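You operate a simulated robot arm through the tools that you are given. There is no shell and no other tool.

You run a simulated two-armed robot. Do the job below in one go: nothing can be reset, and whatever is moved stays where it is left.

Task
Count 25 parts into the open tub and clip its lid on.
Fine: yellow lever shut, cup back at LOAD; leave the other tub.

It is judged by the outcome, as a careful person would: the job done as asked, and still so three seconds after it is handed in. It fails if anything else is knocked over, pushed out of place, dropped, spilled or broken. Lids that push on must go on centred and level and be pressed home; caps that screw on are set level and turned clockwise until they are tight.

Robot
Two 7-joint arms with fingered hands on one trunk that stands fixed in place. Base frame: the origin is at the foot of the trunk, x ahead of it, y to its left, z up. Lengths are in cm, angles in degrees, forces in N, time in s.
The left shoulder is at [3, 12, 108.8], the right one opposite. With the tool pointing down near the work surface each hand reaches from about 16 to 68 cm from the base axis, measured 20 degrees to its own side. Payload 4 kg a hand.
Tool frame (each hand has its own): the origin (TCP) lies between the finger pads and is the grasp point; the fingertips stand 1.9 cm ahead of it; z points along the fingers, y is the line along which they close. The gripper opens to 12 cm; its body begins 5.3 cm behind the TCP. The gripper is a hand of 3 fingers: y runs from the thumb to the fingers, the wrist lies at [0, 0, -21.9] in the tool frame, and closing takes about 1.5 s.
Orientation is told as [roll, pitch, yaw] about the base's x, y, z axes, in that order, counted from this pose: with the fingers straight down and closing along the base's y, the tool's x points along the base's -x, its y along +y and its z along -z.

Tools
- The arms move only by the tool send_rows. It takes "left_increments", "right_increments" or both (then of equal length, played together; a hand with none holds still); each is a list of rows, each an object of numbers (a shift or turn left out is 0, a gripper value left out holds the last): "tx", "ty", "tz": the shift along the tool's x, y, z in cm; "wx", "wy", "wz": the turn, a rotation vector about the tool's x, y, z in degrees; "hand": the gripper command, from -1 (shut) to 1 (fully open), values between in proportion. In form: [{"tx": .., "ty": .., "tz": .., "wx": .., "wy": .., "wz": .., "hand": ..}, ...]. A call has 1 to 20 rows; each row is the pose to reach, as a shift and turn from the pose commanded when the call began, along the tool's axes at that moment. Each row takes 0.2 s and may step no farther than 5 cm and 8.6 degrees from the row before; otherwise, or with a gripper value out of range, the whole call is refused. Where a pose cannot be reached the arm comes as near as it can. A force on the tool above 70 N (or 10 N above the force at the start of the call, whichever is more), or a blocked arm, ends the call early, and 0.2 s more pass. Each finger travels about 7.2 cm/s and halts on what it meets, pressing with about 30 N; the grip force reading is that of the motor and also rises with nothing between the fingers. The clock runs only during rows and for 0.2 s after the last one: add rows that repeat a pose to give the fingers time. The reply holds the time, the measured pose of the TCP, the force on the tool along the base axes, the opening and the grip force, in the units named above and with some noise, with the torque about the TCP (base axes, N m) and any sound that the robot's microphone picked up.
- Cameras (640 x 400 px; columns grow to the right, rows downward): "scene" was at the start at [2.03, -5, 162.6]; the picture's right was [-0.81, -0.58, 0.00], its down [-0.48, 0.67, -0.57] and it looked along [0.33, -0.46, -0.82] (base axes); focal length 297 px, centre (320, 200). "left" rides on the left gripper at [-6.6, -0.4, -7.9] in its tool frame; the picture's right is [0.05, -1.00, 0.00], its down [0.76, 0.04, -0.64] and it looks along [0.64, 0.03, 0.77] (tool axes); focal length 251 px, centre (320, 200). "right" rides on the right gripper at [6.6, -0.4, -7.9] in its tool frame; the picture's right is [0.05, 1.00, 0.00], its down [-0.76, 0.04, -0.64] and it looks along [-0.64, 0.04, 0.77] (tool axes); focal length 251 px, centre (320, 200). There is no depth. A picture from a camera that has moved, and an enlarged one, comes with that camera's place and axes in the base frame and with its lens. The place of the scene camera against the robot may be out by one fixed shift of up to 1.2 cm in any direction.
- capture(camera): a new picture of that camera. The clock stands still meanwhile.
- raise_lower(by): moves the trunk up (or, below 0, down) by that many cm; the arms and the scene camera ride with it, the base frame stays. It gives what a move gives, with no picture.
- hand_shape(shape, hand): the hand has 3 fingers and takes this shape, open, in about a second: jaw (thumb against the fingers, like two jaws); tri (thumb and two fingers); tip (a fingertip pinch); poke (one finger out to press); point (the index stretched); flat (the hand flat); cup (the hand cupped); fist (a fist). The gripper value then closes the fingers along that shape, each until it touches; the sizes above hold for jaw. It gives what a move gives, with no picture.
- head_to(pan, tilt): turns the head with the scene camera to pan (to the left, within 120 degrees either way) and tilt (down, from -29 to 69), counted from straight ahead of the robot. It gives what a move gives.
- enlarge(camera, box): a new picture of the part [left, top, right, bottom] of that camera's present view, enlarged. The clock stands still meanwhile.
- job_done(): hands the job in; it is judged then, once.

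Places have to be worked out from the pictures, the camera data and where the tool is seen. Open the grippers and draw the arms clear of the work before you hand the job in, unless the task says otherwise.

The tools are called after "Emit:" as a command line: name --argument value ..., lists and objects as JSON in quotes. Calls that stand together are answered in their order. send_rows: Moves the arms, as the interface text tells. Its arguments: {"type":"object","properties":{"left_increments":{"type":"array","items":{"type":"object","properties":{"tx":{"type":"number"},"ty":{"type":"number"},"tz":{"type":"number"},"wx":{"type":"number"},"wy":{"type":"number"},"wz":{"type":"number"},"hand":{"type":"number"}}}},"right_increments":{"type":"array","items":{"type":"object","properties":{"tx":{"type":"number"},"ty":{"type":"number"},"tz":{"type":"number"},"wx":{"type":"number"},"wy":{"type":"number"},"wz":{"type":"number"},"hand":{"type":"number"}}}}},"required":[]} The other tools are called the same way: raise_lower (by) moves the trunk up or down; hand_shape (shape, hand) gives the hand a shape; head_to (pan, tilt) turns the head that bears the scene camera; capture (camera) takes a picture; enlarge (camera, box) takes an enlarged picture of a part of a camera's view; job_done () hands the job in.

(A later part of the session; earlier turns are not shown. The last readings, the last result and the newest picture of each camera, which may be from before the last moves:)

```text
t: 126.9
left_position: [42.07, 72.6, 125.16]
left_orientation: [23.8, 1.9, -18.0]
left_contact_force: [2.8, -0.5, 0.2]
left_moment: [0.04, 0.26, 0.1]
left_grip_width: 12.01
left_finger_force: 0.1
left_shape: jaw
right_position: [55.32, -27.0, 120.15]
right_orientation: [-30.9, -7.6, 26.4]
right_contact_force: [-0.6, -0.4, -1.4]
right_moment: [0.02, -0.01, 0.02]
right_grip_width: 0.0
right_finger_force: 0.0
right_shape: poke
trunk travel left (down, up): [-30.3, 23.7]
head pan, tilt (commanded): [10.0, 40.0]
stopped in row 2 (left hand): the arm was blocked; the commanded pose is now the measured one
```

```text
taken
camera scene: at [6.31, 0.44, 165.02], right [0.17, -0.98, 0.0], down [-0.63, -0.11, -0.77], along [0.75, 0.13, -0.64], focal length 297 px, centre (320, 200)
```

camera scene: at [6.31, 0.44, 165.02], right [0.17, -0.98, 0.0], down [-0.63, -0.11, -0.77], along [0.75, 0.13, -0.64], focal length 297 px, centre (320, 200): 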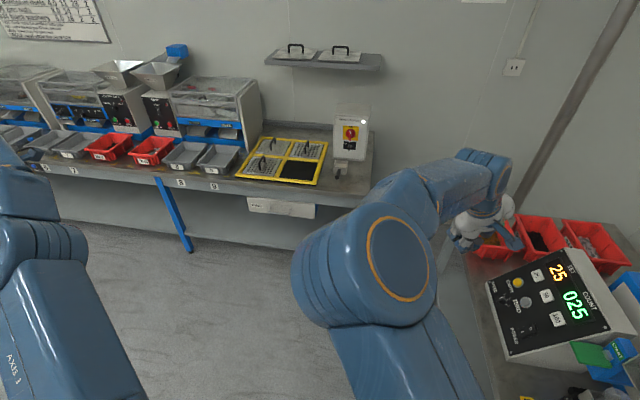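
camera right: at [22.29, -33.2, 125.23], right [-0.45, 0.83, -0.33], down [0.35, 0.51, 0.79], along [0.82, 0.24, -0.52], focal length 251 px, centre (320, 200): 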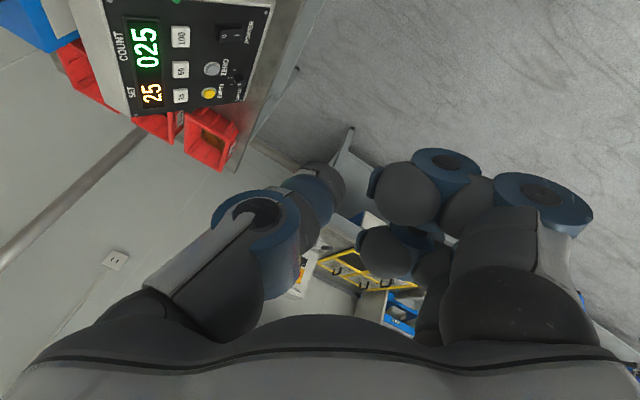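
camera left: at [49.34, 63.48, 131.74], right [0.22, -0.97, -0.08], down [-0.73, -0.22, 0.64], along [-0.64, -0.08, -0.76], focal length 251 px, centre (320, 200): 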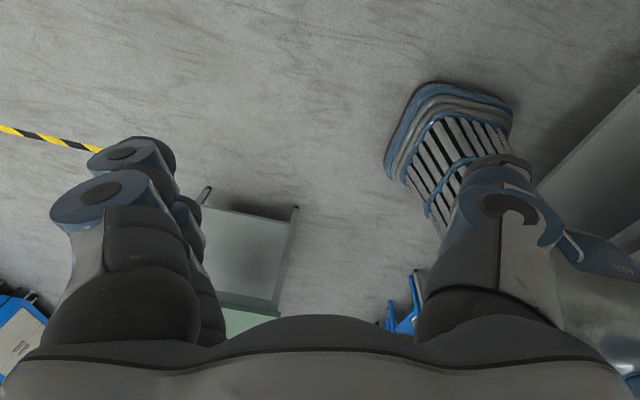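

When only the right hand is commanded, the left stays quiet, so I leave the left arm out there and use the right alone. I bring the right hand to tool-down, yaw 0 at about (52,-42,120).

Emit:
send_rows --right_increments '[{"tx": 0.95, "ty": -1.1, "tz": 0.5, "wx": -2.9, "wy": 1.4, "wz": 2.4}, {"tx": 1.9, "ty": -2.2, "tz": 1.0, "wx": -5.7, "wy": 2.9, "wz": 4.7}, {"tx": 2.9, "ty": -3.3, "tz": 1.5, "wx": -8.6, "wy": 4.3, "wz": 7.1}, {"tx": 3.8, "ty": -4.4, "tz": 2.0, "wx": -11.4, "wy": 5.8, "wz": 9.5}, {"tx": 4.8, "ty": -5.5, "tz": 2.5, "wx": -14.3, "wy": 7.2, "wz": 11.9}, {"tx": 5.7, "ty": -6.5, "tz": 3.0, "wx": -17.2, "wy": 8.6, "wz": 14.2}, {"tx": 6.7, "ty": -7.6, "tz": 3.5, "wx": -20, "wy": 10.1, "wz": 16.6}, {"tx": 7.6, "ty": -8.7, "tz": 4.0, "wx": -22.9, "wy": 11.5, "wz": 19}, {"tx": 8.6, "ty": -9.8, "tz": 4.5, "wx": -25.7, "wy": 13, "wz": 21.3}, {"tx": 9.54, "ty": -10.9, "tz": 5.05, "wx": -28.6, "wy": 14.4, "wz": 23.7}]'

Emit:
head_to --pan -60 --tilt 50

Emit:
capture --camera "scene"

```text
t: 127.2
left_position: [47.03, 70.23, 130.68]
left_orientation: [32.6, 4.5, -29.8]
left_contact_force: [19.1, -29.0, 4.9]
left_moment: [1.29, 1.39, 1.32]
left_grip_width: 11.99
left_finger_force: 0.0
left_shape: jaw
right_position: [54.86, -25.28, 120.53]
right_orientation: [-30.0, -7.7, 25.5]
right_contact_force: [0.1, 1.1, 1.4]
right_moment: [-0.09, 0.0, 0.01]
right_grip_width: 0.0
right_finger_force: 0.0
right_shape: poke
trunk travel left (down, up): [-30.3, 23.7]
head pan, tilt (commanded): [10.0, 40.0]
stopped in row 1 (left hand): the arm was blocked; the commanded pose is now the measured one
```

```text
t: 128.7
left_position: [42.39, 72.72, 128.12]
left_orientation: [29.8, 6.2, -23.7]
left_contact_force: [-16.1, -1.3, -22.7]
left_moment: [0.35, -1.28, -0.41]
left_grip_width: 12.01
left_finger_force: 0.0
left_shape: jaw
right_position: [55.2, -26.7, 119.86]
right_orientation: [-29.2, -7.7, 24.9]
right_contact_force: [1.9, -3.0, -1.7]
right_moment: [0.13, 0.1, -0.01]
right_grip_width: 0.0
right_finger_force: 0.2
right_shape: poke
trunk travel left (down, up): [-30.3, 23.7]
head pan, tilt (commanded): [-60.0, 50.0]
```

```text
taken
camera scene: at [2.11, -8.75, 163.54], right [-0.87, -0.5, 0.0], down [-0.39, 0.67, -0.64], along [0.32, -0.55, -0.77], focal length 297 px, centre (320, 200)
```

scene: 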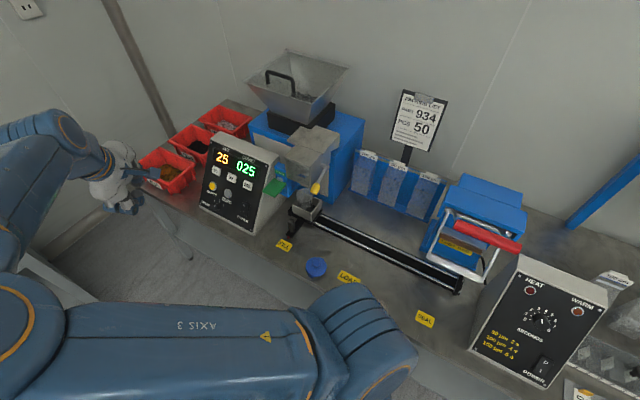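

The left arm jitter interrupted the call. I retry the same right-hand move.

Emit:
send_rows --right_increments '[{"tx": 1.9, "ty": -2.2, "tz": 1.0, "wx": -5.7, "wy": 2.9, "wz": 4.7}, {"tx": 3.8, "ty": -4.4, "tz": 2.0, "wx": -11.4, "wy": 5.8, "wz": 9.5}, {"tx": 5.7, "ty": -6.5, "tz": 3.0, "wx": -17.2, "wy": 8.6, "wz": 14.2}, {"tx": 7.6, "ty": -8.7, "tz": 4.0, "wx": -22.9, "wy": 11.5, "wz": 19}, {"tx": 9.54, "ty": -10.9, "tz": 5.05, "wx": -28, "wy": 14.2, "wz": 23.4}, {"tx": 9.54, "ty": -10.9, "tz": 5.05, "wx": -28, "wy": 14.2, "wz": 23.4}]'

Emit:
capture --camera "scene"

```text
t: 129.0
left_position: [45.29, 72.15, 129.13]
left_orientation: [31.0, 4.9, -28.1]
left_contact_force: [-4.8, 8.8, -8.5]
left_moment: [-0.08, -0.55, -0.34]
left_grip_width: 12.02
left_finger_force: 0.0
left_shape: jaw
right_position: [54.71, -24.78, 120.24]
right_orientation: [-27.0, -7.5, 23.2]
right_contact_force: [-2.3, -0.7, -0.5]
right_moment: [-0.04, -0.08, 0.04]
right_grip_width: 0.0
right_finger_force: 0.0
right_shape: poke
trunk travel left (down, up): [-30.3, 23.7]
head pan, tilt (commanded): [-60.0, 50.0]
stopped in row 1 (left hand): the arm was blocked; the commanded pose is now the measured one
```

```text
taken
camera scene: at [1.81, -7.86, 163.6], right [-0.87, -0.5, 0.0], down [-0.38, 0.66, -0.64], along [0.32, -0.56, -0.77], focal length 297 px, centre (320, 200)
```

scene: 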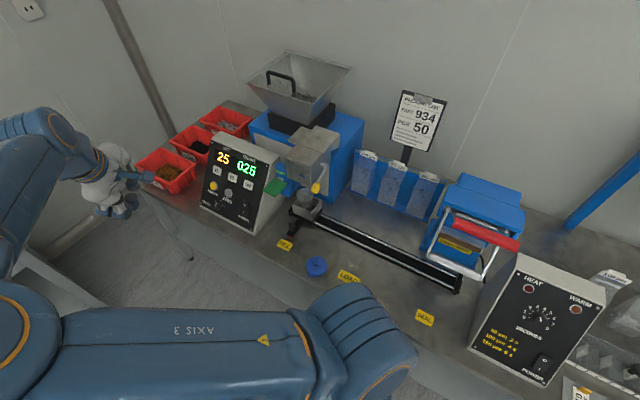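

The right elbow no longer touches the left arm. I try once more to pull the left hand straight towards its shoulder with full steps.

Emit:
send_rows --left_increments '[{"tx": 0.4, "ty": -4.85}, {"tx": 0.8, "ty": -9.7}, {"tx": 1.2, "ty": -14.5}, {"tx": 1.6, "ty": -19.4}, {"tx": 2, "ty": -24}]' --right_increments '[{"ty": -1.5}, {"ty": -3}, {"ty": -4.5}, {"ty": -6}, {"ty": -6}]'

Emit:
capture --camera "scene"

```text
t: 129.3
left_position: [44.69, 72.58, 128.44]
left_orientation: [31.5, 4.4, -28.2]
left_contact_force: [-7.8, 2.8, -13.3]
left_moment: [0.5, -0.83, -0.36]
left_grip_width: 12.0
left_finger_force: 0.0
left_shape: jaw
right_position: [54.91, -23.15, 120.59]
right_orientation: [-27.1, -7.5, 23.3]
right_contact_force: [-1.0, 0.8, 1.3]
right_moment: [-0.11, -0.06, -0.02]
right_grip_width: 0.03
right_finger_force: 0.1
right_shape: poke
trunk travel left (down, up): [-30.3, 23.7]
head pan, tilt (commanded): [-60.0, 50.0]
stopped in row 1 (left hand): the arm was blocked; the commanded pose is now the measured one
```

```text
taken
camera scene: at [1.7, -7.88, 163.63], right [-0.87, -0.5, 0.0], down [-0.38, 0.66, -0.64], along [0.32, -0.56, -0.77], focal length 297 px, centre (320, 200)
```

scene: 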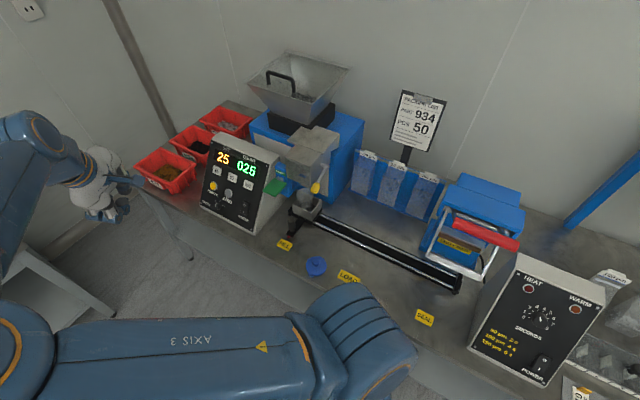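

I go back to right-only commands, moving the right hand outward and hoping the left settles as it did before.

Emit:
send_rows --right_increments '[{"tx": 1.2, "ty": -3.6, "tz": 2.0}, {"tx": 2.4, "ty": -7.2, "tz": 4.0}, {"tx": 3.6, "ty": -10.8, "tz": 6.0}, {"tx": 3.6, "ty": -10.8, "tz": 6.0}]'

Emit:
send_rows --right_increments '[{"tx": 1.2, "ty": -3.6, "tz": 2.0}, {"tx": 2.4, "ty": -7.2, "tz": 4.0}, {"tx": 3.6, "ty": -10.8, "tz": 6.0}, {"tx": 3.6, "ty": -10.8, "tz": 6.0}]'

```text
t: 130.3
left_position: [43.92, 73.13, 128.1]
left_orientation: [31.2, 4.6, -27.3]
left_contact_force: [-11.1, 5.2, -11.7]
left_moment: [0.26, -0.97, -0.56]
left_grip_width: 11.99
left_finger_force: 0.0
left_shape: jaw
right_position: [55.02, -30.46, 121.0]
right_orientation: [-27.2, -7.6, 23.4]
right_contact_force: [-0.7, 1.1, 0.7]
right_moment: [-0.05, -0.06, 0.03]
right_grip_width: 0.0
right_finger_force: 0.0
right_shape: poke
right hand out of reach, approached as far as the arm can: row 2, 3, 4
trunk travel left (down, up): [-30.3, 23.7]
head pan, tilt (commanded): [-60.0, 50.0]
```

```text
t: 131.3
left_position: [43.8, 73.01, 128.16]
left_orientation: [31.2, 4.5, -27.4]
left_contact_force: [-10.9, 5.3, -11.3]
left_moment: [0.25, -0.98, -0.54]
left_grip_width: 12.0
left_finger_force: 0.1
left_shape: jaw
right_position: [53.28, -33.37, 122.87]
right_orientation: [-27.2, -7.7, 23.3]
right_contact_force: [-1.6, 1.6, 0.6]
right_moment: [-0.05, -0.08, 0.0]
right_grip_width: 0.0
right_finger_force: 0.0
right_shape: poke
right hand out of reach, approached as far as the arm can: row 1, 2, 3, 4
trunk travel left (down, up): [-30.3, 23.7]
head pan, tilt (commanded): [-60.0, 50.0]
```

The left is steady now and the right obeys. I rotate the right hand slowly in place to tool-down, yaw 0.

Emit:
send_rows --right_increments '[{"wx": -2.1, "wy": 1.1, "wz": 1.75}, {"wx": -4.2, "wy": 2.2, "wz": 3.5}, {"wx": -6.3, "wy": 3.25, "wz": 5.25}, {"wx": -8.4, "wy": 4.3, "wz": 7}, {"wx": -10.5, "wy": 5.4, "wz": 8.75}, {"wx": -12.6, "wy": 6.5, "wz": 10.5}, {"wx": -14.7, "wy": 7.6, "wz": 12.25}, {"wx": -16.8, "wy": 8.7, "wz": 14}, {"wx": -18.9, "wy": 9.75, "wz": 15.75}, {"wx": -21, "wy": 10.8, "wz": 17.5}, {"wx": -23.1, "wy": 11.9, "wz": 19.25}, {"wx": -25.2, "wy": 13, "wz": 21}]'

Emit:
capture --camera "scene"

```text
t: 133.9
left_position: [43.96, 72.87, 128.42]
left_orientation: [31.3, 4.6, -27.3]
left_contact_force: [-11.2, 4.2, -11.2]
left_moment: [0.3, -1.04, -0.56]
left_grip_width: 11.99
left_finger_force: 0.0
left_shape: jaw
right_position: [48.41, -27.05, 123.1]
right_orientation: [-4.4, -2.1, 3.9]
right_contact_force: [-1.7, 1.1, 0.6]
right_moment: [-0.06, -0.07, -0.01]
right_grip_width: 0.01
right_finger_force: 0.1
right_shape: poke
right hand out of reach, approached as far as the arm can: row 1, 2, 3, 4, 5, 6, 7, 8, 9, 10, 11, 12
trunk travel left (down, up): [-30.3, 23.7]
head pan, tilt (commanded): [-60.0, 50.0]
```

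```text
taken
camera scene: at [1.72, -7.97, 163.61], right [-0.87, -0.5, 0.0], down [-0.38, 0.66, -0.64], along [0.32, -0.56, -0.77], focal length 297 px, centre (320, 200)
```

scene: 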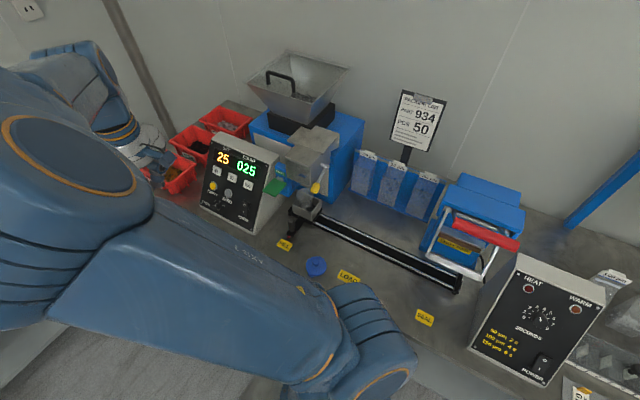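

It works; the elbow is coming round to the right. I continue to tool-down at about (46,-42,121).

Emit:
send_rows --right_increments '[{"tx": 0.2, "ty": -1.5, "tz": 0.2, "wx": -0.5, "wy": 0.2, "wz": 0.5}, {"tx": 0.4, "ty": -3, "tz": 0.4, "wx": -1, "wy": 0.4, "wz": 1}, {"tx": 0.6, "ty": -4.5, "tz": 0.6, "wx": -1.5, "wy": 0.6, "wz": 1.5}, {"tx": 0.8, "ty": -6, "tz": 0.8, "wx": -2, "wy": 0.8, "wz": 2}, {"tx": 1, "ty": -7.5, "tz": 1, "wx": -2.5, "wy": 1, "wz": 2.5}, {"tx": 1.2, "ty": -9, "tz": 1.2, "wx": -3, "wy": 1.3, "wz": 3}, {"tx": 1.4, "ty": -10.5, "tz": 1.4, "wx": -3.5, "wy": 1.6, "wz": 3.5}, {"tx": 1.6, "ty": -12, "tz": 1.6, "wx": -4, "wy": 1.9, "wz": 3.9}, {"tx": 1.8, "ty": -13.5, "tz": 1.8, "wx": -4.4, "wy": 2.1, "wz": 3.9}, {"tx": 2, "ty": -15, "tz": 2, "wx": -4.4, "wy": 2.1, "wz": 3.9}]'

Emit:
capture --camera "scene"

```text
t: 136.1
left_position: [43.75, 73.05, 128.38]
left_orientation: [31.2, 4.6, -27.3]
left_contact_force: [-11.0, 5.1, -10.9]
left_moment: [0.27, -0.96, -0.55]
left_grip_width: 11.97
left_finger_force: 0.1
left_shape: jaw
right_position: [43.91, -31.09, 126.37]
right_orientation: [-0.1, -0.3, -0.2]
right_contact_force: [-0.6, 0.7, 0.4]
right_moment: [-0.09, -0.11, 0.0]
right_grip_width: 0.01
right_finger_force: 0.0
right_shape: poke
right hand out of reach, approached as far as the arm can: row 1, 2, 3, 4, 5, 6, 7, 8, 9, 10
trunk travel left (down, up): [-30.3, 23.7]
head pan, tilt (commanded): [-60.0, 50.0]
```

```text
taken
camera scene: at [1.6, -7.95, 163.61], right [-0.87, -0.5, 0.0], down [-0.38, 0.66, -0.64], along [0.32, -0.56, -0.77], focal length 297 px, centre (320, 200)
```

scene: 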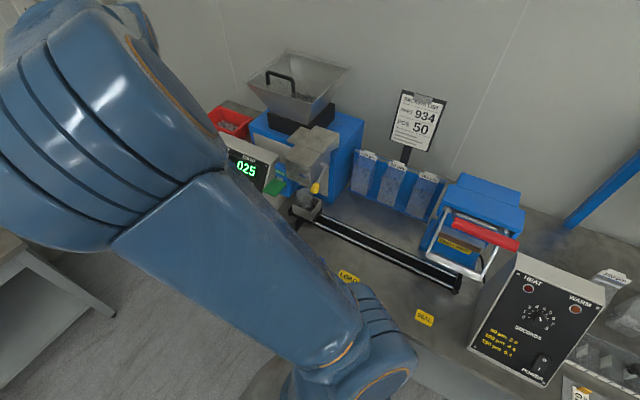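

The hand is tool-down again, but the solver still reports a limit. I keep moving outward and down towards the original start pose (43,-44.5,120.5).

Emit:
send_rows --right_increments '[{"ty": -1.5, "tz": 0.6}, {"ty": -3, "tz": 1.2}, {"ty": -4.5, "tz": 1.8}, {"ty": -6, "tz": 2.4}, {"ty": -7.5, "tz": 3}, {"ty": -9, "tz": 3.6}, {"ty": -10.5, "tz": 4.2}, {"ty": -12, "tz": 4.8}, {"ty": -13.5, "tz": 5.4}, {"ty": -13.5, "tz": 6}]'

Emit:
capture --camera "scene"

```text
t: 138.3
left_position: [43.62, 72.83, 128.59]
left_orientation: [31.5, 4.4, -27.3]
left_contact_force: [-11.3, 3.9, -11.3]
left_moment: [0.27, -1.03, -0.56]
left_grip_width: 11.99
left_finger_force: 0.0
left_shape: jaw
right_position: [35.13, -39.45, 122.46]
right_orientation: [-0.1, -0.3, -0.1]
right_contact_force: [-1.9, 0.9, 1.0]
right_moment: [-0.07, -0.13, 0.01]
right_grip_width: 0.0
right_finger_force: 0.1
right_shape: poke
right hand out of reach, approached as far as the arm can: row 1, 2, 3, 4, 5, 6, 7, 8, 9, 10
trunk travel left (down, up): [-30.3, 23.7]
head pan, tilt (commanded): [-60.0, 50.0]
```

```text
taken
camera scene: at [1.4, -8.19, 163.6], right [-0.87, -0.5, 0.0], down [-0.38, 0.66, -0.64], along [0.32, -0.56, -0.77], focal length 297 px, centre (320, 200)
```

scene: 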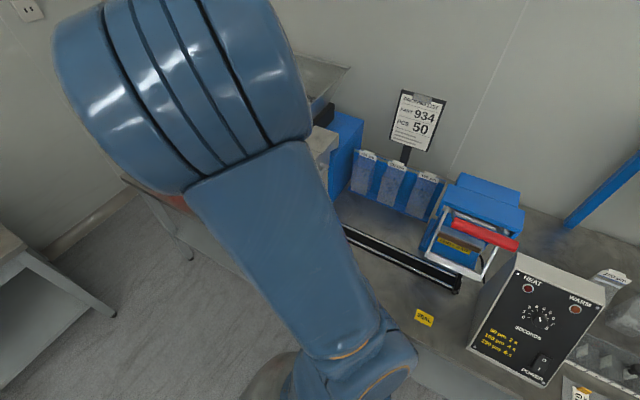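

The elbow keeps moving round. I go on towards (43,-45,120).

Emit:
send_rows --right_increments '[{"tx": -1, "ty": -0.7, "tz": 0.3}, {"tx": -2, "ty": -1.4, "tz": 0.6}, {"tx": -3, "ty": -2.1, "tz": 0.9}, {"tx": -4, "ty": -2.8, "tz": 1.2}, {"tx": -5, "ty": -3.5, "tz": 1.5}, {"tx": -6, "ty": -4.2, "tz": 1.8}, {"tx": -7, "ty": -4.9, "tz": 2}, {"tx": -8, "ty": -5.5, "tz": 2}, {"tx": -8, "ty": -5.5, "tz": 2}]'

Emit:
capture --camera "scene"

```text
t: 140.3
left_position: [43.94, 73.02, 128.27]
left_orientation: [31.2, 4.6, -27.3]
left_contact_force: [-10.0, 5.4, -11.6]
left_moment: [0.24, -1.01, -0.55]
left_grip_width: 11.98
left_finger_force: 0.0
left_shape: jaw
right_position: [36.13, -39.48, 123.33]
right_orientation: [-0.1, -0.2, -0.3]
right_contact_force: [-1.3, 0.7, 0.8]
right_moment: [-0.12, -0.1, -0.01]
right_grip_width: 0.0
right_finger_force: 0.2
right_shape: poke
right hand out of reach, approached as far as the arm can: row 1, 2, 3, 4, 5, 6, 7, 8, 9
trunk travel left (down, up): [-30.3, 23.7]
head pan, tilt (commanded): [-60.0, 50.0]
```

```text
taken
camera scene: at [1.7, -7.91, 163.61], right [-0.87, -0.5, 0.0], down [-0.38, 0.66, -0.64], along [0.32, -0.56, -0.77], focal length 297 px, centre (320, 200)
```

scene: 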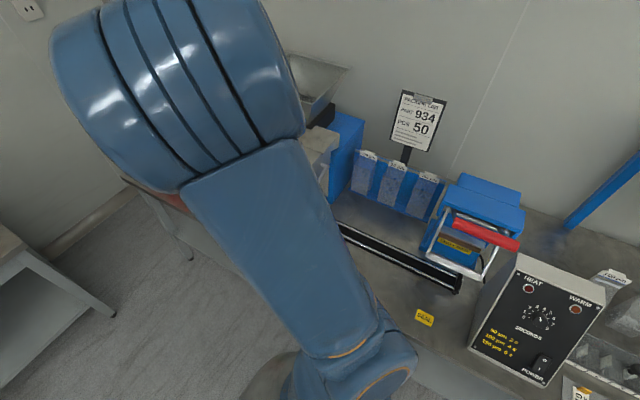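

The wrist is wound into another branch here. I retrace the way back: rotate slowly from tool-down towards roll −45°, yaw +66°, where the elbow had been well out to the right.

Emit:
send_rows --right_increments '[{"wx": 2, "wy": -1.3, "wz": -3.1}, {"wx": 4, "wy": -2.6, "wz": -6.2}, {"wx": 6, "wy": -3.9, "wz": -9.4}, {"wx": 8, "wy": -5.2, "wz": -12.5}, {"wx": 10, "wy": -6.5, "wz": -15.6}, {"wx": 12, "wy": -7.7, "wz": -18.7}, {"wx": 14, "wy": -9, "wz": -21.8}, {"wx": 16, "wy": -10.3, "wz": -25}]'

Emit:
capture --camera "scene"

```text
t: 142.1
left_position: [43.88, 72.95, 128.2]
left_orientation: [31.1, 4.6, -27.1]
left_contact_force: [-10.3, 4.7, -11.8]
left_moment: [0.24, -0.98, -0.53]
left_grip_width: 11.98
left_finger_force: 0.1
left_shape: jaw
right_position: [36.38, -39.16, 123.45]
right_orientation: [-18.0, -6.5, 26.1]
right_contact_force: [-1.4, 2.3, -0.2]
right_moment: [-0.13, -0.09, -0.03]
right_grip_width: 0.0
right_finger_force: 0.0
right_shape: poke
trunk travel left (down, up): [-30.3, 23.7]
head pan, tilt (commanded): [-60.0, 50.0]
```

```text
taken
camera scene: at [1.68, -7.88, 163.61], right [-0.87, -0.5, 0.0], down [-0.38, 0.66, -0.64], along [0.32, -0.56, -0.77], focal length 297 px, centre (320, 200)
```

scene: 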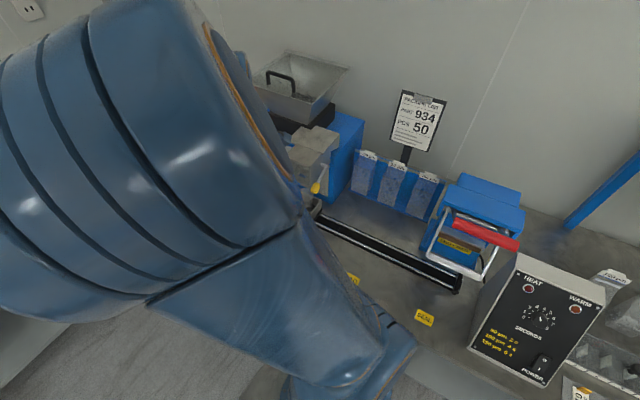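

No limit in this orientation. I extend the hand outward and down so the elbow comes away from the head.

Emit:
send_rows --right_increments '[{"tx": 0.6, "ty": -0.8, "tz": 1.0}, {"tx": 1.2, "ty": -1.6, "tz": 2.1}, {"tx": 1.85, "ty": -2.4, "tz": 3.1}, {"tx": 2.5, "ty": -3.2, "tz": 4.1}, {"tx": 3.1, "ty": -4, "tz": 5.2}, {"tx": 3.7, "ty": -4.8, "tz": 6.2}, {"tx": 4.3, "ty": -5.6, "tz": 7.2}, {"tx": 4.9, "ty": -6.4, "tz": 8.2}, {"tx": 5.5, "ty": -7.2, "tz": 9.3}, {"tx": 6.15, "ty": -7.98, "tz": 10.3}]'

Emit:
capture --camera "scene"

```text
t: 144.3
left_position: [43.82, 72.89, 128.38]
left_orientation: [31.3, 4.7, -27.1]
left_contact_force: [-11.1, 5.1, -11.2]
left_moment: [0.27, -0.98, -0.53]
left_grip_width: 11.98
left_finger_force: 0.0
left_shape: jaw
right_position: [33.25, -48.28, 118.17]
right_orientation: [-18.1, -6.6, 26.1]
right_contact_force: [-0.5, 2.5, 0.4]
right_moment: [-0.11, -0.09, -0.01]
right_grip_width: 0.02
right_finger_force: 0.0
right_shape: poke
right hand out of reach, approached as far as the arm can: row 6, 7, 8, 9, 10
trunk travel left (down, up): [-30.3, 23.7]
head pan, tilt (commanded): [-60.0, 50.0]
```

```text
taken
camera scene: at [1.67, -7.96, 163.61], right [-0.87, -0.5, 0.0], down [-0.38, 0.66, -0.64], along [0.32, -0.56, -0.77], focal length 297 px, centre (320, 200)
```

scene: 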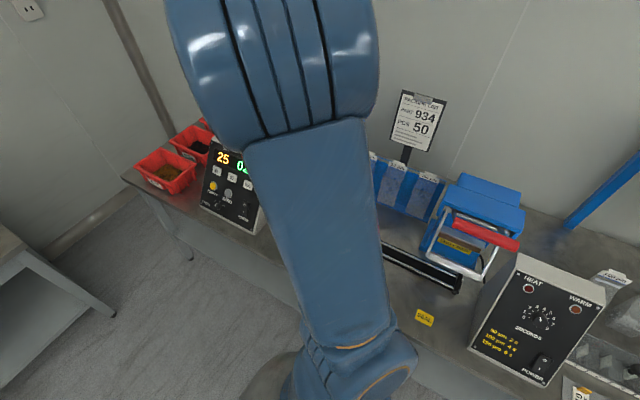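

The elbow is moving out to the right. I roll the hand back to the proven orientation (roll −45°, yaw 28°).

Emit:
send_rows --right_increments '[{"wx": 2.7, "wy": 0.5, "wz": -0.5}, {"wx": 5.4, "wy": 0.9, "wz": -1}, {"wx": 8, "wy": 1.4, "wz": -1.6}, {"wx": 10.7, "wy": 1.9, "wz": -2.1}, {"wx": 13.4, "wy": 2.4, "wz": -2.6}, {"wx": 16.1, "wy": 2.8, "wz": -3.1}, {"wx": 18.8, "wy": 3.3, "wz": -3.6}, {"wx": 21.4, "wy": 3.8, "wz": -4.2}, {"wx": 24.1, "wy": 4.2, "wz": -4.7}, {"wx": 26.8, "wy": 4.7, "wz": -5.2}]'

Emit:
capture --camera "scene"

```text
t: 146.5
left_position: [43.82, 73.01, 128.2]
left_orientation: [31.2, 4.6, -27.2]
left_contact_force: [-10.9, 3.9, -11.1]
left_moment: [0.29, -1.03, -0.57]
left_grip_width: 11.98
left_finger_force: 0.0
left_shape: jaw
right_position: [33.48, -48.1, 118.31]
right_orientation: [-45.0, 0.1, 28.0]
right_contact_force: [-0.5, 1.6, 0.3]
right_moment: [-0.09, -0.08, 0.01]
right_grip_width: 0.0
right_finger_force: 0.0
right_shape: poke
trunk travel left (down, up): [-30.3, 23.7]
head pan, tilt (commanded): [-60.0, 50.0]
```

```text
taken
camera scene: at [1.7, -7.9, 163.61], right [-0.87, -0.5, 0.0], down [-0.38, 0.66, -0.64], along [0.32, -0.56, -0.77], focal length 297 px, centre (320, 200)
```

scene: 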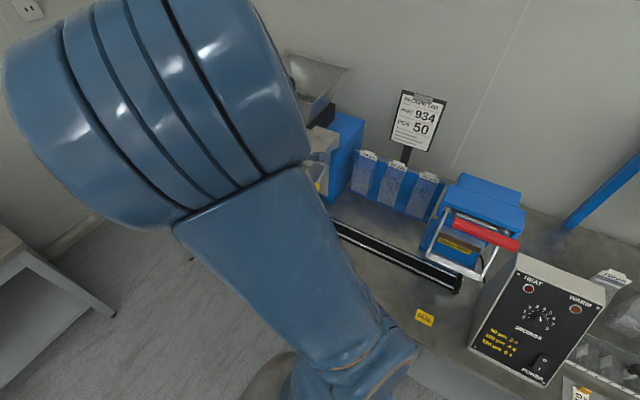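

The pose is right but the elbow is still on the inner side. Yawing to +66° earlier moved the elbow outwards, so I do that slowly.

Emit:
send_rows --right_increments '[{"wy": -2.7, "wz": -2.7}, {"wy": -5.4, "wz": -5.4}, {"wy": -8.1, "wz": -8.1}, {"wy": -10.7, "wz": -10.7}, {"wy": -13.4, "wz": -13.4}, {"wy": -16.1, "wz": -16.1}, {"wy": -18.8, "wz": -18.8}, {"wy": -21.5, "wz": -21.5}, {"wy": -24.2, "wz": -24.2}, {"wy": -26.8, "wz": -26.8}]'

Emit:
capture --camera "scene"

```text
t: 148.6
left_position: [42.86, 74.08, 126.94]
left_orientation: [29.4, 4.0, -26.8]
left_contact_force: [-4.6, -14.0, -11.3]
left_moment: [0.82, -0.47, 0.28]
left_grip_width: 11.98
left_finger_force: 0.1
left_shape: jaw
right_position: [33.13, -45.62, 118.8]
right_orientation: [-45.2, 0.5, 59.6]
right_contact_force: [0.0, 1.2, 1.2]
right_moment: [-0.09, 0.08, -0.09]
right_grip_width: 0.0
right_finger_force: 0.0
right_shape: poke
right hand out of reach, approached as far as the arm can: row 9, 10
trunk travel left (down, up): [-30.3, 23.7]
head pan, tilt (commanded): [-60.0, 50.0]
stopped in row 10 (right hand): the arm was blocked; the commanded pose is now the measured one
```

```text
taken
camera scene: at [1.53, -7.38, 163.65], right [-0.87, -0.5, 0.0], down [-0.38, 0.66, -0.65], along [0.32, -0.56, -0.76], focal length 297 px, centre (320, 200)
```

scene: 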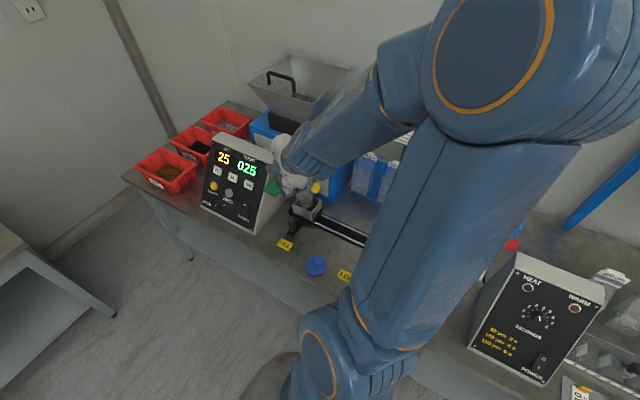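

The elbow is out on the right again. To lift the lever from below I need slim, straight fingers, so I look at how the "flat" shape appears in the wrist camera.

Emit:
hand_shape --hand "right" --shape "flat"

Emit:
capture --camera "right"

Emit:
capture --camera "scene"

Emit:
enlarge --camera "scene" --box '[250, 110, 390, 230]'

```text
t: 149.5
left_position: [43.46, 73.97, 127.51]
left_orientation: [30.4, 4.4, -27.4]
left_contact_force: [11.9, -1.4, 10.2]
left_moment: [-0.17, 1.03, 0.39]
left_grip_width: 11.99
left_finger_force: 0.1
left_shape: jaw
right_position: [33.45, -46.1, 118.64]
right_orientation: [-45.1, 0.4, 59.9]
right_contact_force: [2.4, -3.2, -1.0]
right_moment: [0.15, 0.07, 0.13]
right_grip_width: 0.03
right_finger_force: 0.0
right_shape: flat
trunk travel left (down, up): [-30.3, 23.7]
head pan, tilt (commanded): [-60.0, 50.0]
```

```text
taken
camera right: at [25.44, -49.08, 124.55], right [-0.64, 0.3, -0.71], down [-0.04, 0.91, 0.42], along [0.77, 0.29, -0.57], focal length 251 px, centre (320, 200)
```

right: 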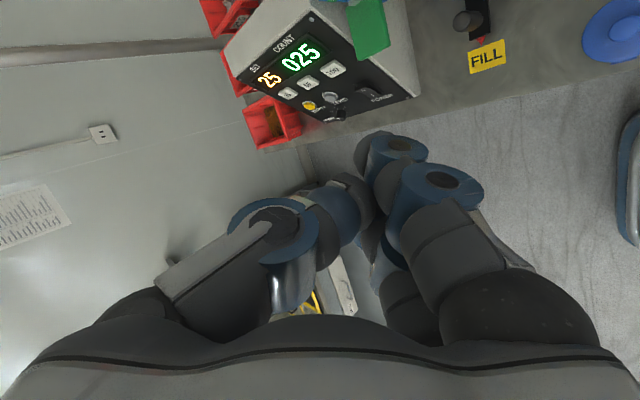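

```text
taken
camera scene: at [1.67, -7.89, 163.63], right [-0.87, -0.5, 0.0], down [-0.38, 0.66, -0.64], along [0.32, -0.56, -0.77], focal length 297 px, centre (320, 200)
```

scene: 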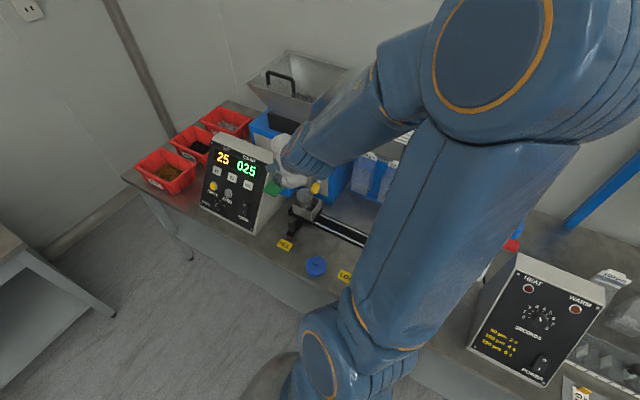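

```text
3.33 times, centred on (320, 170) of scene
camera zoom: at [1.67, -7.89, 163.63], right [-0.87, -0.5, 0.0], down [-0.38, 0.66, -0.64], along [0.32, -0.56, -0.77], focal length 990 px, centre (320, 300)
```

zoom: 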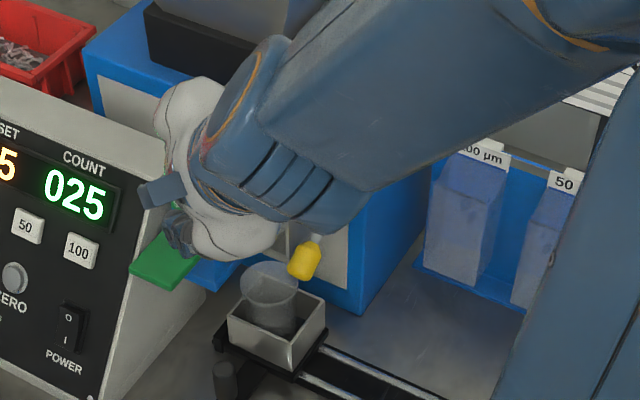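

The flat hand is bulky. A better plan is to pinch the knob's front end from the front with the jaw and swing it up, so I first unwind the yaw back to 0 at roll −45°, slowly.

Emit:
send_rows --right_increments '[{"tx": -0.3, "tz": 0.1, "wy": 4.2, "wz": 4.2}, {"tx": -0.6, "tz": 0.2, "wy": 8.5, "wz": 8.5}, {"tx": -0.9, "ty": -0.1, "tz": 0.4, "wy": 12.7, "wz": 12.7}, {"tx": -1.2, "ty": -0.2, "tz": 0.5, "wy": 17, "wz": 17}, {"tx": -1.5, "ty": -0.2, "tz": 0.6, "wy": 21.2, "wz": 21.2}, {"tx": -1.8, "ty": -0.2, "tz": 0.7, "wy": 25.4, "wz": 25.4}, {"tx": -2.1, "ty": -0.3, "tz": 0.9, "wy": 29.7, "wz": 29.7}, {"tx": -2.4, "ty": -0.3, "tz": 1, "wy": 33.9, "wz": 33.9}, {"tx": -2.7, "ty": -0.4, "tz": 1.1, "wy": 38.2, "wz": 38.2}, {"tx": -2.98, "ty": -0.4, "tz": 1.24, "wy": 42.4, "wz": 42.4}]'

Emit:
capture --camera "scene"

```text
t: 150.6
left_position: [43.63, 74.45, 128.93]
left_orientation: [33.3, 5.9, -29.6]
left_contact_force: [-25.1, -22.1, -34.3]
left_moment: [1.73, -2.27, -0.07]
left_grip_width: 12.0
left_finger_force: 0.0
left_shape: jaw
right_position: [34.51, -43.1, 118.37]
right_orientation: [-45.3, 0.3, 35.3]
right_contact_force: [2.3, -0.5, 0.3]
right_moment: [0.01, 0.1, -0.07]
right_grip_width: 0.0
right_finger_force: 0.1
right_shape: flat
trunk travel left (down, up): [-30.3, 23.7]
head pan, tilt (commanded): [-60.0, 50.0]
stopped in row 5 (left hand): the arm was blocked; the commanded pose is now the measured one
```

```text
taken
camera scene: at [1.79, -7.72, 163.62], right [-0.87, -0.5, 0.0], down [-0.38, 0.66, -0.64], along [0.32, -0.56, -0.77], focal length 297 px, centre (320, 200)
```

scene: 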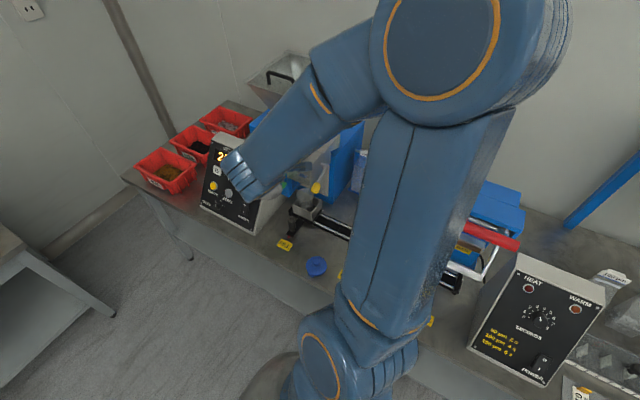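

The right arm moves well but the left arm's jitter stopped the call. I command the left slightly beyond its reach so that it rests straight and steady instead of chattering at the edge.

Emit:
send_rows --left_increments '[{"ty": 3}, {"ty": 6}, {"ty": 9}, {"ty": 12}, {"ty": 12}, {"ty": 12}, {"ty": 12}]'

```text
t: 151.4
left_position: [42.64, 73.78, 127.1]
left_orientation: [30.5, 6.5, -30.8]
left_contact_force: [5.1, -0.8, 1.2]
left_moment: [-0.33, 0.39, 0.31]
left_grip_width: 11.97
left_finger_force: 0.0
left_shape: jaw
left hand out of reach, approached as far as the arm can: row 1, 2, 3, 4
right_position: [34.64, -41.17, 118.25]
right_orientation: [-45.1, 0.2, 35.2]
right_contact_force: [1.5, -2.8, 0.6]
right_moment: [0.12, 0.05, 0.03]
right_grip_width: 0.0
right_finger_force: 0.0
right_shape: flat
trunk travel left (down, up): [-30.3, 23.7]
head pan, tilt (commanded): [-60.0, 50.0]
stopped in row 4 (left hand): the arm was blocked; the commanded pose is now the measured one
```

I look at the left arm again to see whether something physically holds it.

Emit:
head_to --pan 50 --tilt 40

Emit:
capture --camera "scene"

Emit:
enlarge --camera "scene" --box '[0, 390, 640, 400]'

Emit:
capture --camera "left"

```text
t: 153.3
left_position: [42.7, 74.06, 127.09]
left_orientation: [30.6, 6.4, -31.2]
left_contact_force: [2.3, 0.2, -2.8]
left_moment: [-0.26, 0.12, 0.23]
left_grip_width: 12.0
left_finger_force: 0.0
left_shape: jaw
right_position: [34.63, -41.21, 118.34]
right_orientation: [-45.3, 0.2, 35.3]
right_contact_force: [2.5, -2.0, 0.5]
right_moment: [0.12, 0.09, 0.01]
right_grip_width: 0.0
right_finger_force: 0.1
right_shape: flat
trunk travel left (down, up): [-30.3, 23.7]
head pan, tilt (commanded): [50.0, 40.0]
```

```text
taken
camera scene: at [3.32, 5.26, 165.03], right [0.77, -0.64, 0.0], down [-0.41, -0.49, -0.77], along [0.49, 0.59, -0.64], focal length 297 px, centre (320, 200)
```

scene: 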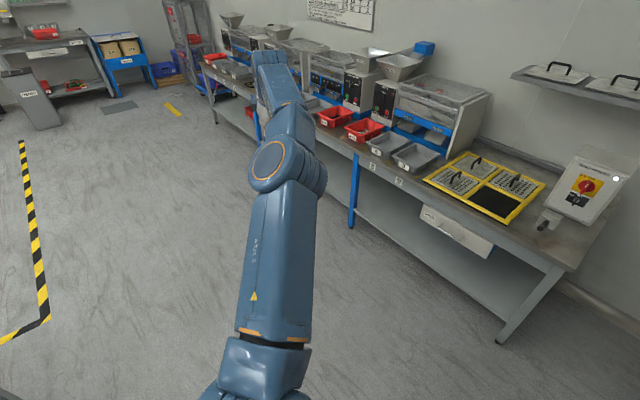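

```text
1.00 times, centred on (320, 395) of scene (not enlarged: the box is as wide or as high as the picture)
camera zoom: at [3.32, 5.26, 165.03], right [0.77, -0.64, 0.0], down [-0.41, -0.49, -0.77], along [0.49, 0.59, -0.64], focal length 297 px, centre (320, 5)
```

zoom: 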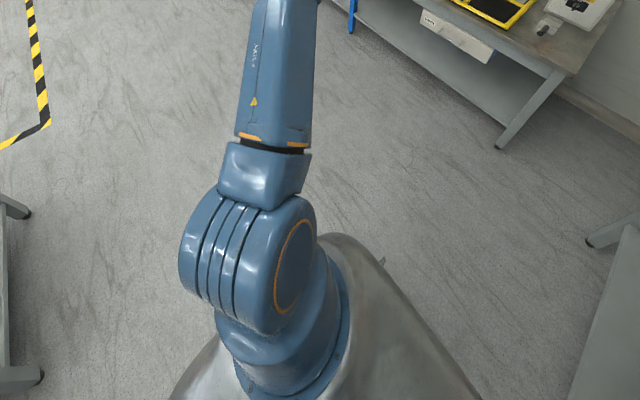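

```text
taken
camera left: at [46.7, 66.42, 133.04], right [-0.54, -0.68, -0.5], down [-0.75, 0.11, 0.66], along [-0.39, 0.73, -0.57], focal length 251 px, centre (320, 200)
```

left: 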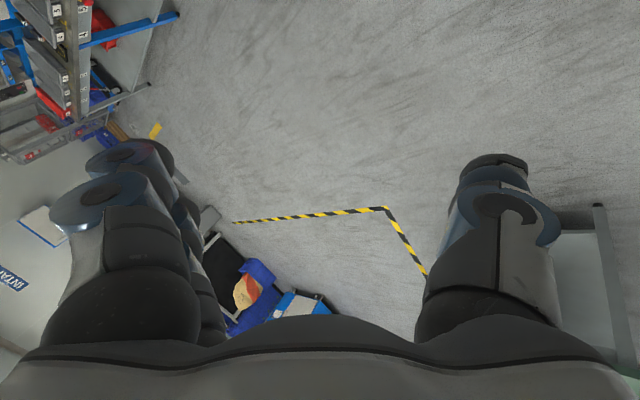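

The left arm is calm in free air now. I continue with the right only: yaw back to 0 at roll −45° while moving outward.

Emit:
send_rows --right_increments '[{"tx": 0.2, "ty": -0.4, "tz": 0.4, "wy": 2.5, "wz": 2.5}, {"tx": 0.4, "ty": -0.8, "tz": 0.8, "wy": 5, "wz": 5}, {"tx": 0.6, "ty": -1.2, "tz": 1.2, "wy": 7.5, "wz": 7.5}, {"tx": 0.8, "ty": -1.6, "tz": 1.6, "wy": 10, "wz": 10}, {"tx": 1.0, "ty": -2, "tz": 2, "wy": 12.5, "wz": 12.5}, {"tx": 1.2, "ty": -2.4, "tz": 2.4, "wy": 15, "wz": 15}, {"tx": 1.4, "ty": -2.8, "tz": 2.8, "wy": 17.5, "wz": 17.5}, {"tx": 1.6, "ty": -3.2, "tz": 3.2, "wy": 20, "wz": 20}, {"tx": 1.6, "ty": -3.4, "tz": 3.4, "wy": 22.5, "wz": 22.5}, {"tx": 1.6, "ty": -3.4, "tz": 3.4, "wy": 25, "wz": 25}]'

Emit:
head_to --pan -60 --tilt 50

Emit:
capture --camera "scene"

```text
t: 153.6
left_position: [41.95, 75.59, 126.19]
left_orientation: [29.4, 6.2, -31.1]
left_contact_force: [0.3, 0.0, 0.0]
left_moment: [-0.02, 0.02, -0.01]
left_grip_width: 12.01
left_finger_force: 0.0
left_shape: jaw
right_position: [34.45, -38.97, 118.57]
right_orientation: [-45.6, 0.3, 33.8]
right_contact_force: [-1.2, -0.3, 0.3]
right_moment: [0.02, 0.0, -0.03]
right_grip_width: 0.0
right_finger_force: 0.1
right_shape: flat
trunk travel left (down, up): [-30.3, 23.7]
head pan, tilt (commanded): [50.0, 40.0]
stopped in row 1 (left hand): the arm was blocked; the commanded pose is now the measured one
```

```text
t: 155.5
left_position: [42.07, 75.2, 126.69]
left_orientation: [29.8, 6.4, -31.2]
left_contact_force: [-0.9, -0.9, 1.1]
left_moment: [0.0, -0.02, -0.01]
left_grip_width: 12.01
left_finger_force: 0.0
left_shape: jaw
right_position: [34.58, -39.39, 118.33]
right_orientation: [-45.4, 0.2, 33.7]
right_contact_force: [-0.5, 0.1, 0.7]
right_moment: [-0.02, -0.03, 0.03]
right_grip_width: 0.01
right_finger_force: 0.2
right_shape: flat
trunk travel left (down, up): [-30.3, 23.7]
head pan, tilt (commanded): [-60.0, 50.0]
```

```text
taken
camera scene: at [1.71, -7.88, 163.61], right [-0.87, -0.5, 0.0], down [-0.38, 0.66, -0.64], along [0.32, -0.56, -0.77], focal length 297 px, centre (320, 200)
```

scene: 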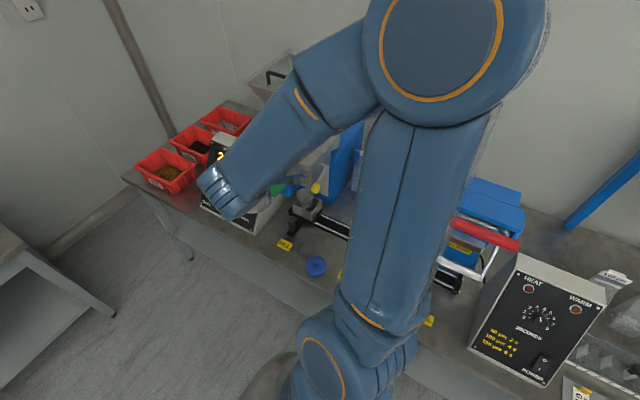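

I simply retry the right-hand move; the left shows no force now.

Emit:
send_rows --right_increments '[{"tx": 0.2, "ty": -0.4, "tz": 0.4, "wy": 2.5, "wz": 2.5}, {"tx": 0.4, "ty": -0.8, "tz": 0.8, "wy": 5, "wz": 5}, {"tx": 0.6, "ty": -1.2, "tz": 1.2, "wy": 7.5, "wz": 7.5}, {"tx": 0.8, "ty": -1.6, "tz": 1.6, "wy": 10, "wz": 10}, {"tx": 1.0, "ty": -2, "tz": 2, "wy": 12.5, "wz": 12.5}, {"tx": 1.2, "ty": -2.4, "tz": 2.4, "wy": 15, "wz": 15}, {"tx": 1.4, "ty": -2.8, "tz": 2.8, "wy": 17.5, "wz": 17.5}, {"tx": 1.6, "ty": -3.2, "tz": 3.2, "wy": 20, "wz": 20}, {"tx": 1.6, "ty": -3.4, "tz": 3.4, "wy": 22.5, "wz": 22.5}, {"tx": 1.6, "ty": -3.4, "tz": 3.4, "wy": 25, "wz": 25}]'

Emit:
capture --camera "scene"

```text
t: 155.8
left_position: [46.18, 72.27, 129.18]
left_orientation: [33.8, 9.8, -40.5]
left_contact_force: [-4.6, -2.5, -2.1]
left_moment: [0.54, -0.33, -0.35]
left_grip_width: 11.99
left_finger_force: 0.0
left_shape: jaw
right_position: [34.44, -37.16, 118.61]
right_orientation: [-45.5, 0.2, 32.5]
right_contact_force: [-1.6, 2.3, -0.5]
right_moment: [-0.17, -0.09, -0.04]
right_grip_width: 0.0
right_finger_force: 0.0
right_shape: flat
trunk travel left (down, up): [-30.3, 23.7]
head pan, tilt (commanded): [-60.0, 50.0]
stopped in row 1 (left hand): the arm was blocked; the commanded pose is now the measured one
```

```text
taken
camera scene: at [1.57, -7.57, 163.64], right [-0.87, -0.5, 0.0], down [-0.38, 0.66, -0.64], along [0.32, -0.56, -0.76], focal length 297 px, centre (320, 200)
```

scene: 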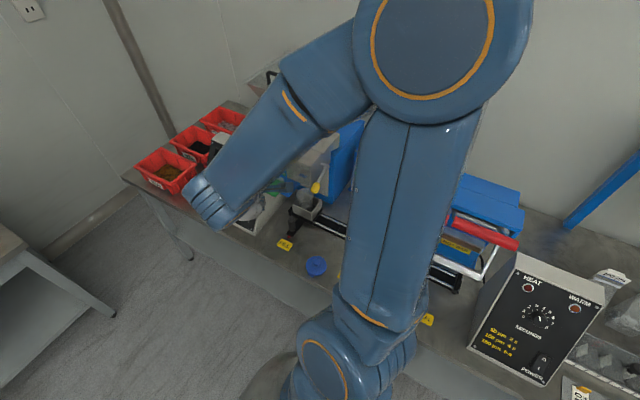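

The right hand drifts inward at each stop, so I push it outward with full steps, no rotation.

Emit:
send_rows --right_increments '[{"tx": 2.4, "ty": -2.66, "tz": 2.7}, {"tx": 4.8, "ty": -5.3, "tz": 5.4}, {"tx": 6, "ty": -6.6, "tz": 6.7}, {"tx": 6, "ty": -6.6, "tz": 6.7}]'

```text
t: 156.2
left_position: [44.41, 75.63, 127.77]
left_orientation: [32.7, 9.8, -39.0]
left_contact_force: [-4.9, 5.1, -5.1]
left_moment: [-0.13, -0.39, -0.27]
left_grip_width: 12.01
left_finger_force: 0.0
left_shape: jaw
right_position: [34.33, -36.32, 118.72]
right_orientation: [-45.7, 0.3, 32.6]
right_contact_force: [-1.4, 3.1, 1.2]
right_moment: [-0.06, -0.08, -0.02]
right_grip_width: 0.0
right_finger_force: 0.1
right_shape: flat
trunk travel left (down, up): [-30.3, 23.7]
head pan, tilt (commanded): [-60.0, 50.0]
stopped in row 1 (left hand): the arm was blocked; the commanded pose is now the measured one
```

I try to put the left arm back to the exact pose where it had rested calmly for 18 s, while pushing the right outward.

Emit:
send_rows --left_increments '[{"tx": -1.0, "ty": -0.64, "tz": -1.0, "wx": 1.3, "wy": 0.6, "wz": -6}, {"tx": -2.0, "ty": -1.28, "tz": -2.05, "wx": 2.55, "wy": 1.15, "wz": -12}, {"tx": -2.0, "ty": -1.28, "tz": -2.05, "wx": 2.55, "wy": 1.15, "wz": -12}, {"tx": -2.0, "ty": -1.28, "tz": -2.05, "wx": 2.55, "wy": 1.15, "wz": -12}]' --right_increments '[{"tx": 1.2, "ty": -1.3, "tz": 1.35}, {"tx": 2.4, "ty": -2.66, "tz": 2.7}, {"tx": 3.6, "ty": -4, "tz": 4}, {"tx": 4.8, "ty": -5.3, "tz": 5.4}]'

Emit:
send_rows --right_increments '[{"tx": 1.2, "ty": -1.3, "tz": 1.35}, {"tx": 2.4, "ty": -2.66, "tz": 2.7}, {"tx": 3.6, "ty": -4, "tz": 4}, {"tx": 4.8, "ty": -5.3, "tz": 5.4}]'

```text
t: 156.5
left_position: [50.52, 69.96, 133.65]
left_orientation: [39.4, 13.9, -47.2]
left_contact_force: [17.5, -20.4, 2.9]
left_moment: [0.75, 1.15, 1.4]
left_grip_width: 12.01
left_finger_force: 0.1
left_shape: jaw
right_position: [34.63, -36.24, 118.35]
right_orientation: [-45.2, 0.2, 32.6]
right_contact_force: [0.2, -1.9, -0.1]
right_moment: [0.12, 0.03, 0.05]
right_grip_width: 0.0
right_finger_force: 0.0
right_shape: flat
trunk travel left (down, up): [-30.3, 23.7]
head pan, tilt (commanded): [-60.0, 50.0]
stopped in row 1 (left hand): the arm was blocked; the commanded pose is now the measured one
```

```text
t: 156.8
left_position: [45.68, 75.35, 130.08]
left_orientation: [36.1, 13.3, -43.4]
left_contact_force: [-0.4, 1.0, -0.3]
left_moment: [-0.05, 0.02, -0.05]
left_grip_width: 12.0
left_finger_force: 0.0
left_shape: jaw
right_position: [34.32, -33.78, 118.72]
right_orientation: [-45.8, 0.4, 32.5]
right_contact_force: [-0.3, 0.7, -0.3]
right_moment: [-0.05, 0.03, 0.03]
right_grip_width: 0.0
right_finger_force: 0.1
right_shape: flat
trunk travel left (down, up): [-30.3, 23.7]
head pan, tilt (commanded): [-60.0, 50.0]
stopped in row 1 (left hand): the arm was blocked; the commanded pose is now the measured one
```

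The left arm is straight and its local solver cannot bend it. I swing the straight left arm rigidly sideways (towards the front), a motion it can follow, to let the elbow flex.

Emit:
send_rows --left_increments '[{"tx": -2.3, "ty": 0.5, "tz": -0.3, "wx": -0.5, "wy": -1.2, "wz": 1.65}, {"tx": -6.9, "ty": 1.6, "tz": -0.9, "wx": -1.45, "wy": -3.6, "wz": 4.95}, {"tx": -11.5, "ty": 2.6, "tz": -1.4, "wx": -2.4, "wy": -6, "wz": 8.25}, {"tx": -16, "ty": 3.7, "tz": -2, "wx": -3.4, "wy": -8.4, "wz": 11.5}, {"tx": -20.5, "ty": 4.7, "tz": -2.6, "wx": -4.3, "wy": -10.8, "wz": 14.8}]' --right_increments '[{"tx": 1.2, "ty": -1.3, "tz": 1.35}, {"tx": 2.4, "ty": -2.66, "tz": 2.7}, {"tx": 3.6, "ty": -4, "tz": 4}, {"tx": 4.8, "ty": -5.3, "tz": 5.4}, {"tx": 4.8, "ty": -5.3, "tz": 5.4}]'

```text
t: 157.1
left_position: [47.02, 73.68, 130.92]
left_orientation: [36.8, 14.2, -45.1]
left_contact_force: [3.2, -11.2, -2.9]
left_moment: [0.51, 0.02, 0.49]
left_grip_width: 12.0
left_finger_force: 0.0
left_shape: jaw
right_position: [35.18, -33.96, 118.01]
right_orientation: [-44.9, 0.4, 32.6]
right_contact_force: [0.8, 0.2, 0.4]
right_moment: [0.02, 0.04, -0.01]
right_grip_width: 0.01
right_finger_force: 0.1
right_shape: flat
trunk travel left (down, up): [-30.3, 23.7]
head pan, tilt (commanded): [-60.0, 50.0]
stopped in row 1 (left hand): the arm was blocked; the commanded pose is now the measured one
```

That moved the left hand along the arc without a jolt. I repeat with fuller steps.

Emit:
send_rows --left_increments '[{"tx": -4.5, "ty": 1.0, "tz": -0.6, "wx": -0.97, "wy": -2.4, "wz": 3.3}, {"tx": -9, "ty": 2.0, "tz": -1.1, "wx": -1.9, "wy": -4.8, "wz": 6.6}, {"tx": -13.5, "ty": 3, "tz": -1.7, "wx": -2.9, "wy": -7.2, "wz": 9.9}, {"tx": -18, "ty": 4, "tz": -2.2, "wx": -3.9, "wy": -9.6, "wz": 13.2}, {"tx": -22, "ty": 5, "tz": -2.8, "wx": -4.8, "wy": -12, "wz": 16.5}]' --right_increments '[{"tx": 2.4, "ty": -2.66, "tz": 2.7}, {"tx": 4.8, "ty": -5.3, "tz": 5.4}, {"tx": 6, "ty": -6.6, "tz": 6.7}, {"tx": 6, "ty": -6.6, "tz": 6.7}, {"tx": 6, "ty": -6.6, "tz": 6.7}]'

Emit:
send_rows --left_increments '[{"tx": -4.5, "ty": 1.0, "tz": -0.6, "wx": -0.97, "wy": -2.4, "wz": 3.3}, {"tx": -9, "ty": 2.0, "tz": -1.1, "wx": -1.9, "wy": -4.8, "wz": 6.6}, {"tx": -13.5, "ty": 3, "tz": -1.7, "wx": -2.9, "wy": -7.2, "wz": 9.9}, {"tx": -18, "ty": 4, "tz": -2.2, "wx": -3.9, "wy": -9.6, "wz": 13.2}, {"tx": -22, "ty": 5, "tz": -2.8, "wx": -4.8, "wy": -12, "wz": 16.5}]' --right_increments '[{"tx": 2.4, "ty": -2.66, "tz": 2.7}, {"tx": 4.8, "ty": -5.3, "tz": 5.4}, {"tx": 6, "ty": -6.6, "tz": 6.7}, {"tx": 6, "ty": -6.6, "tz": 6.7}, {"tx": 6, "ty": -6.6, "tz": 6.7}]'

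```text
t: 157.5
left_position: [50.66, 70.85, 131.41]
left_orientation: [37.6, 16.3, -52.7]
left_contact_force: [-10.3, -10.2, -8.8]
left_moment: [0.95, -0.85, -0.3]
left_grip_width: 11.98
left_finger_force: 0.0
left_shape: jaw
right_position: [34.77, -33.22, 118.24]
right_orientation: [-45.1, 0.1, 32.7]
right_contact_force: [-0.8, 3.0, -0.8]
right_moment: [-0.2, -0.07, -0.08]
right_grip_width: 0.0
right_finger_force: 0.1
right_shape: flat
trunk travel left (down, up): [-30.3, 23.7]
head pan, tilt (commanded): [-60.0, 50.0]
stopped in row 1 (left hand): the arm was blocked; the commanded pose is now the measured one
```

```text
t: 157.9
left_position: [53.99, 68.42, 131.34]
left_orientation: [38.0, 17.4, -58.3]
left_contact_force: [19.8, -27.3, 13.3]
left_moment: [0.92, 1.51, 1.69]
left_grip_width: 12.0
left_finger_force: 0.1
left_shape: jaw
right_position: [34.9, -35.21, 118.37]
right_orientation: [-45.1, 0.1, 32.9]
right_contact_force: [-1.2, 2.7, 0.0]
right_moment: [-0.11, -0.04, -0.02]
right_grip_width: 0.01
right_finger_force: 0.0
right_shape: flat
trunk travel left (down, up): [-30.3, 23.7]
head pan, tilt (commanded): [-60.0, 50.0]
stopped in row 2 (left hand): the arm was blocked; the commanded pose is now the measured one
```

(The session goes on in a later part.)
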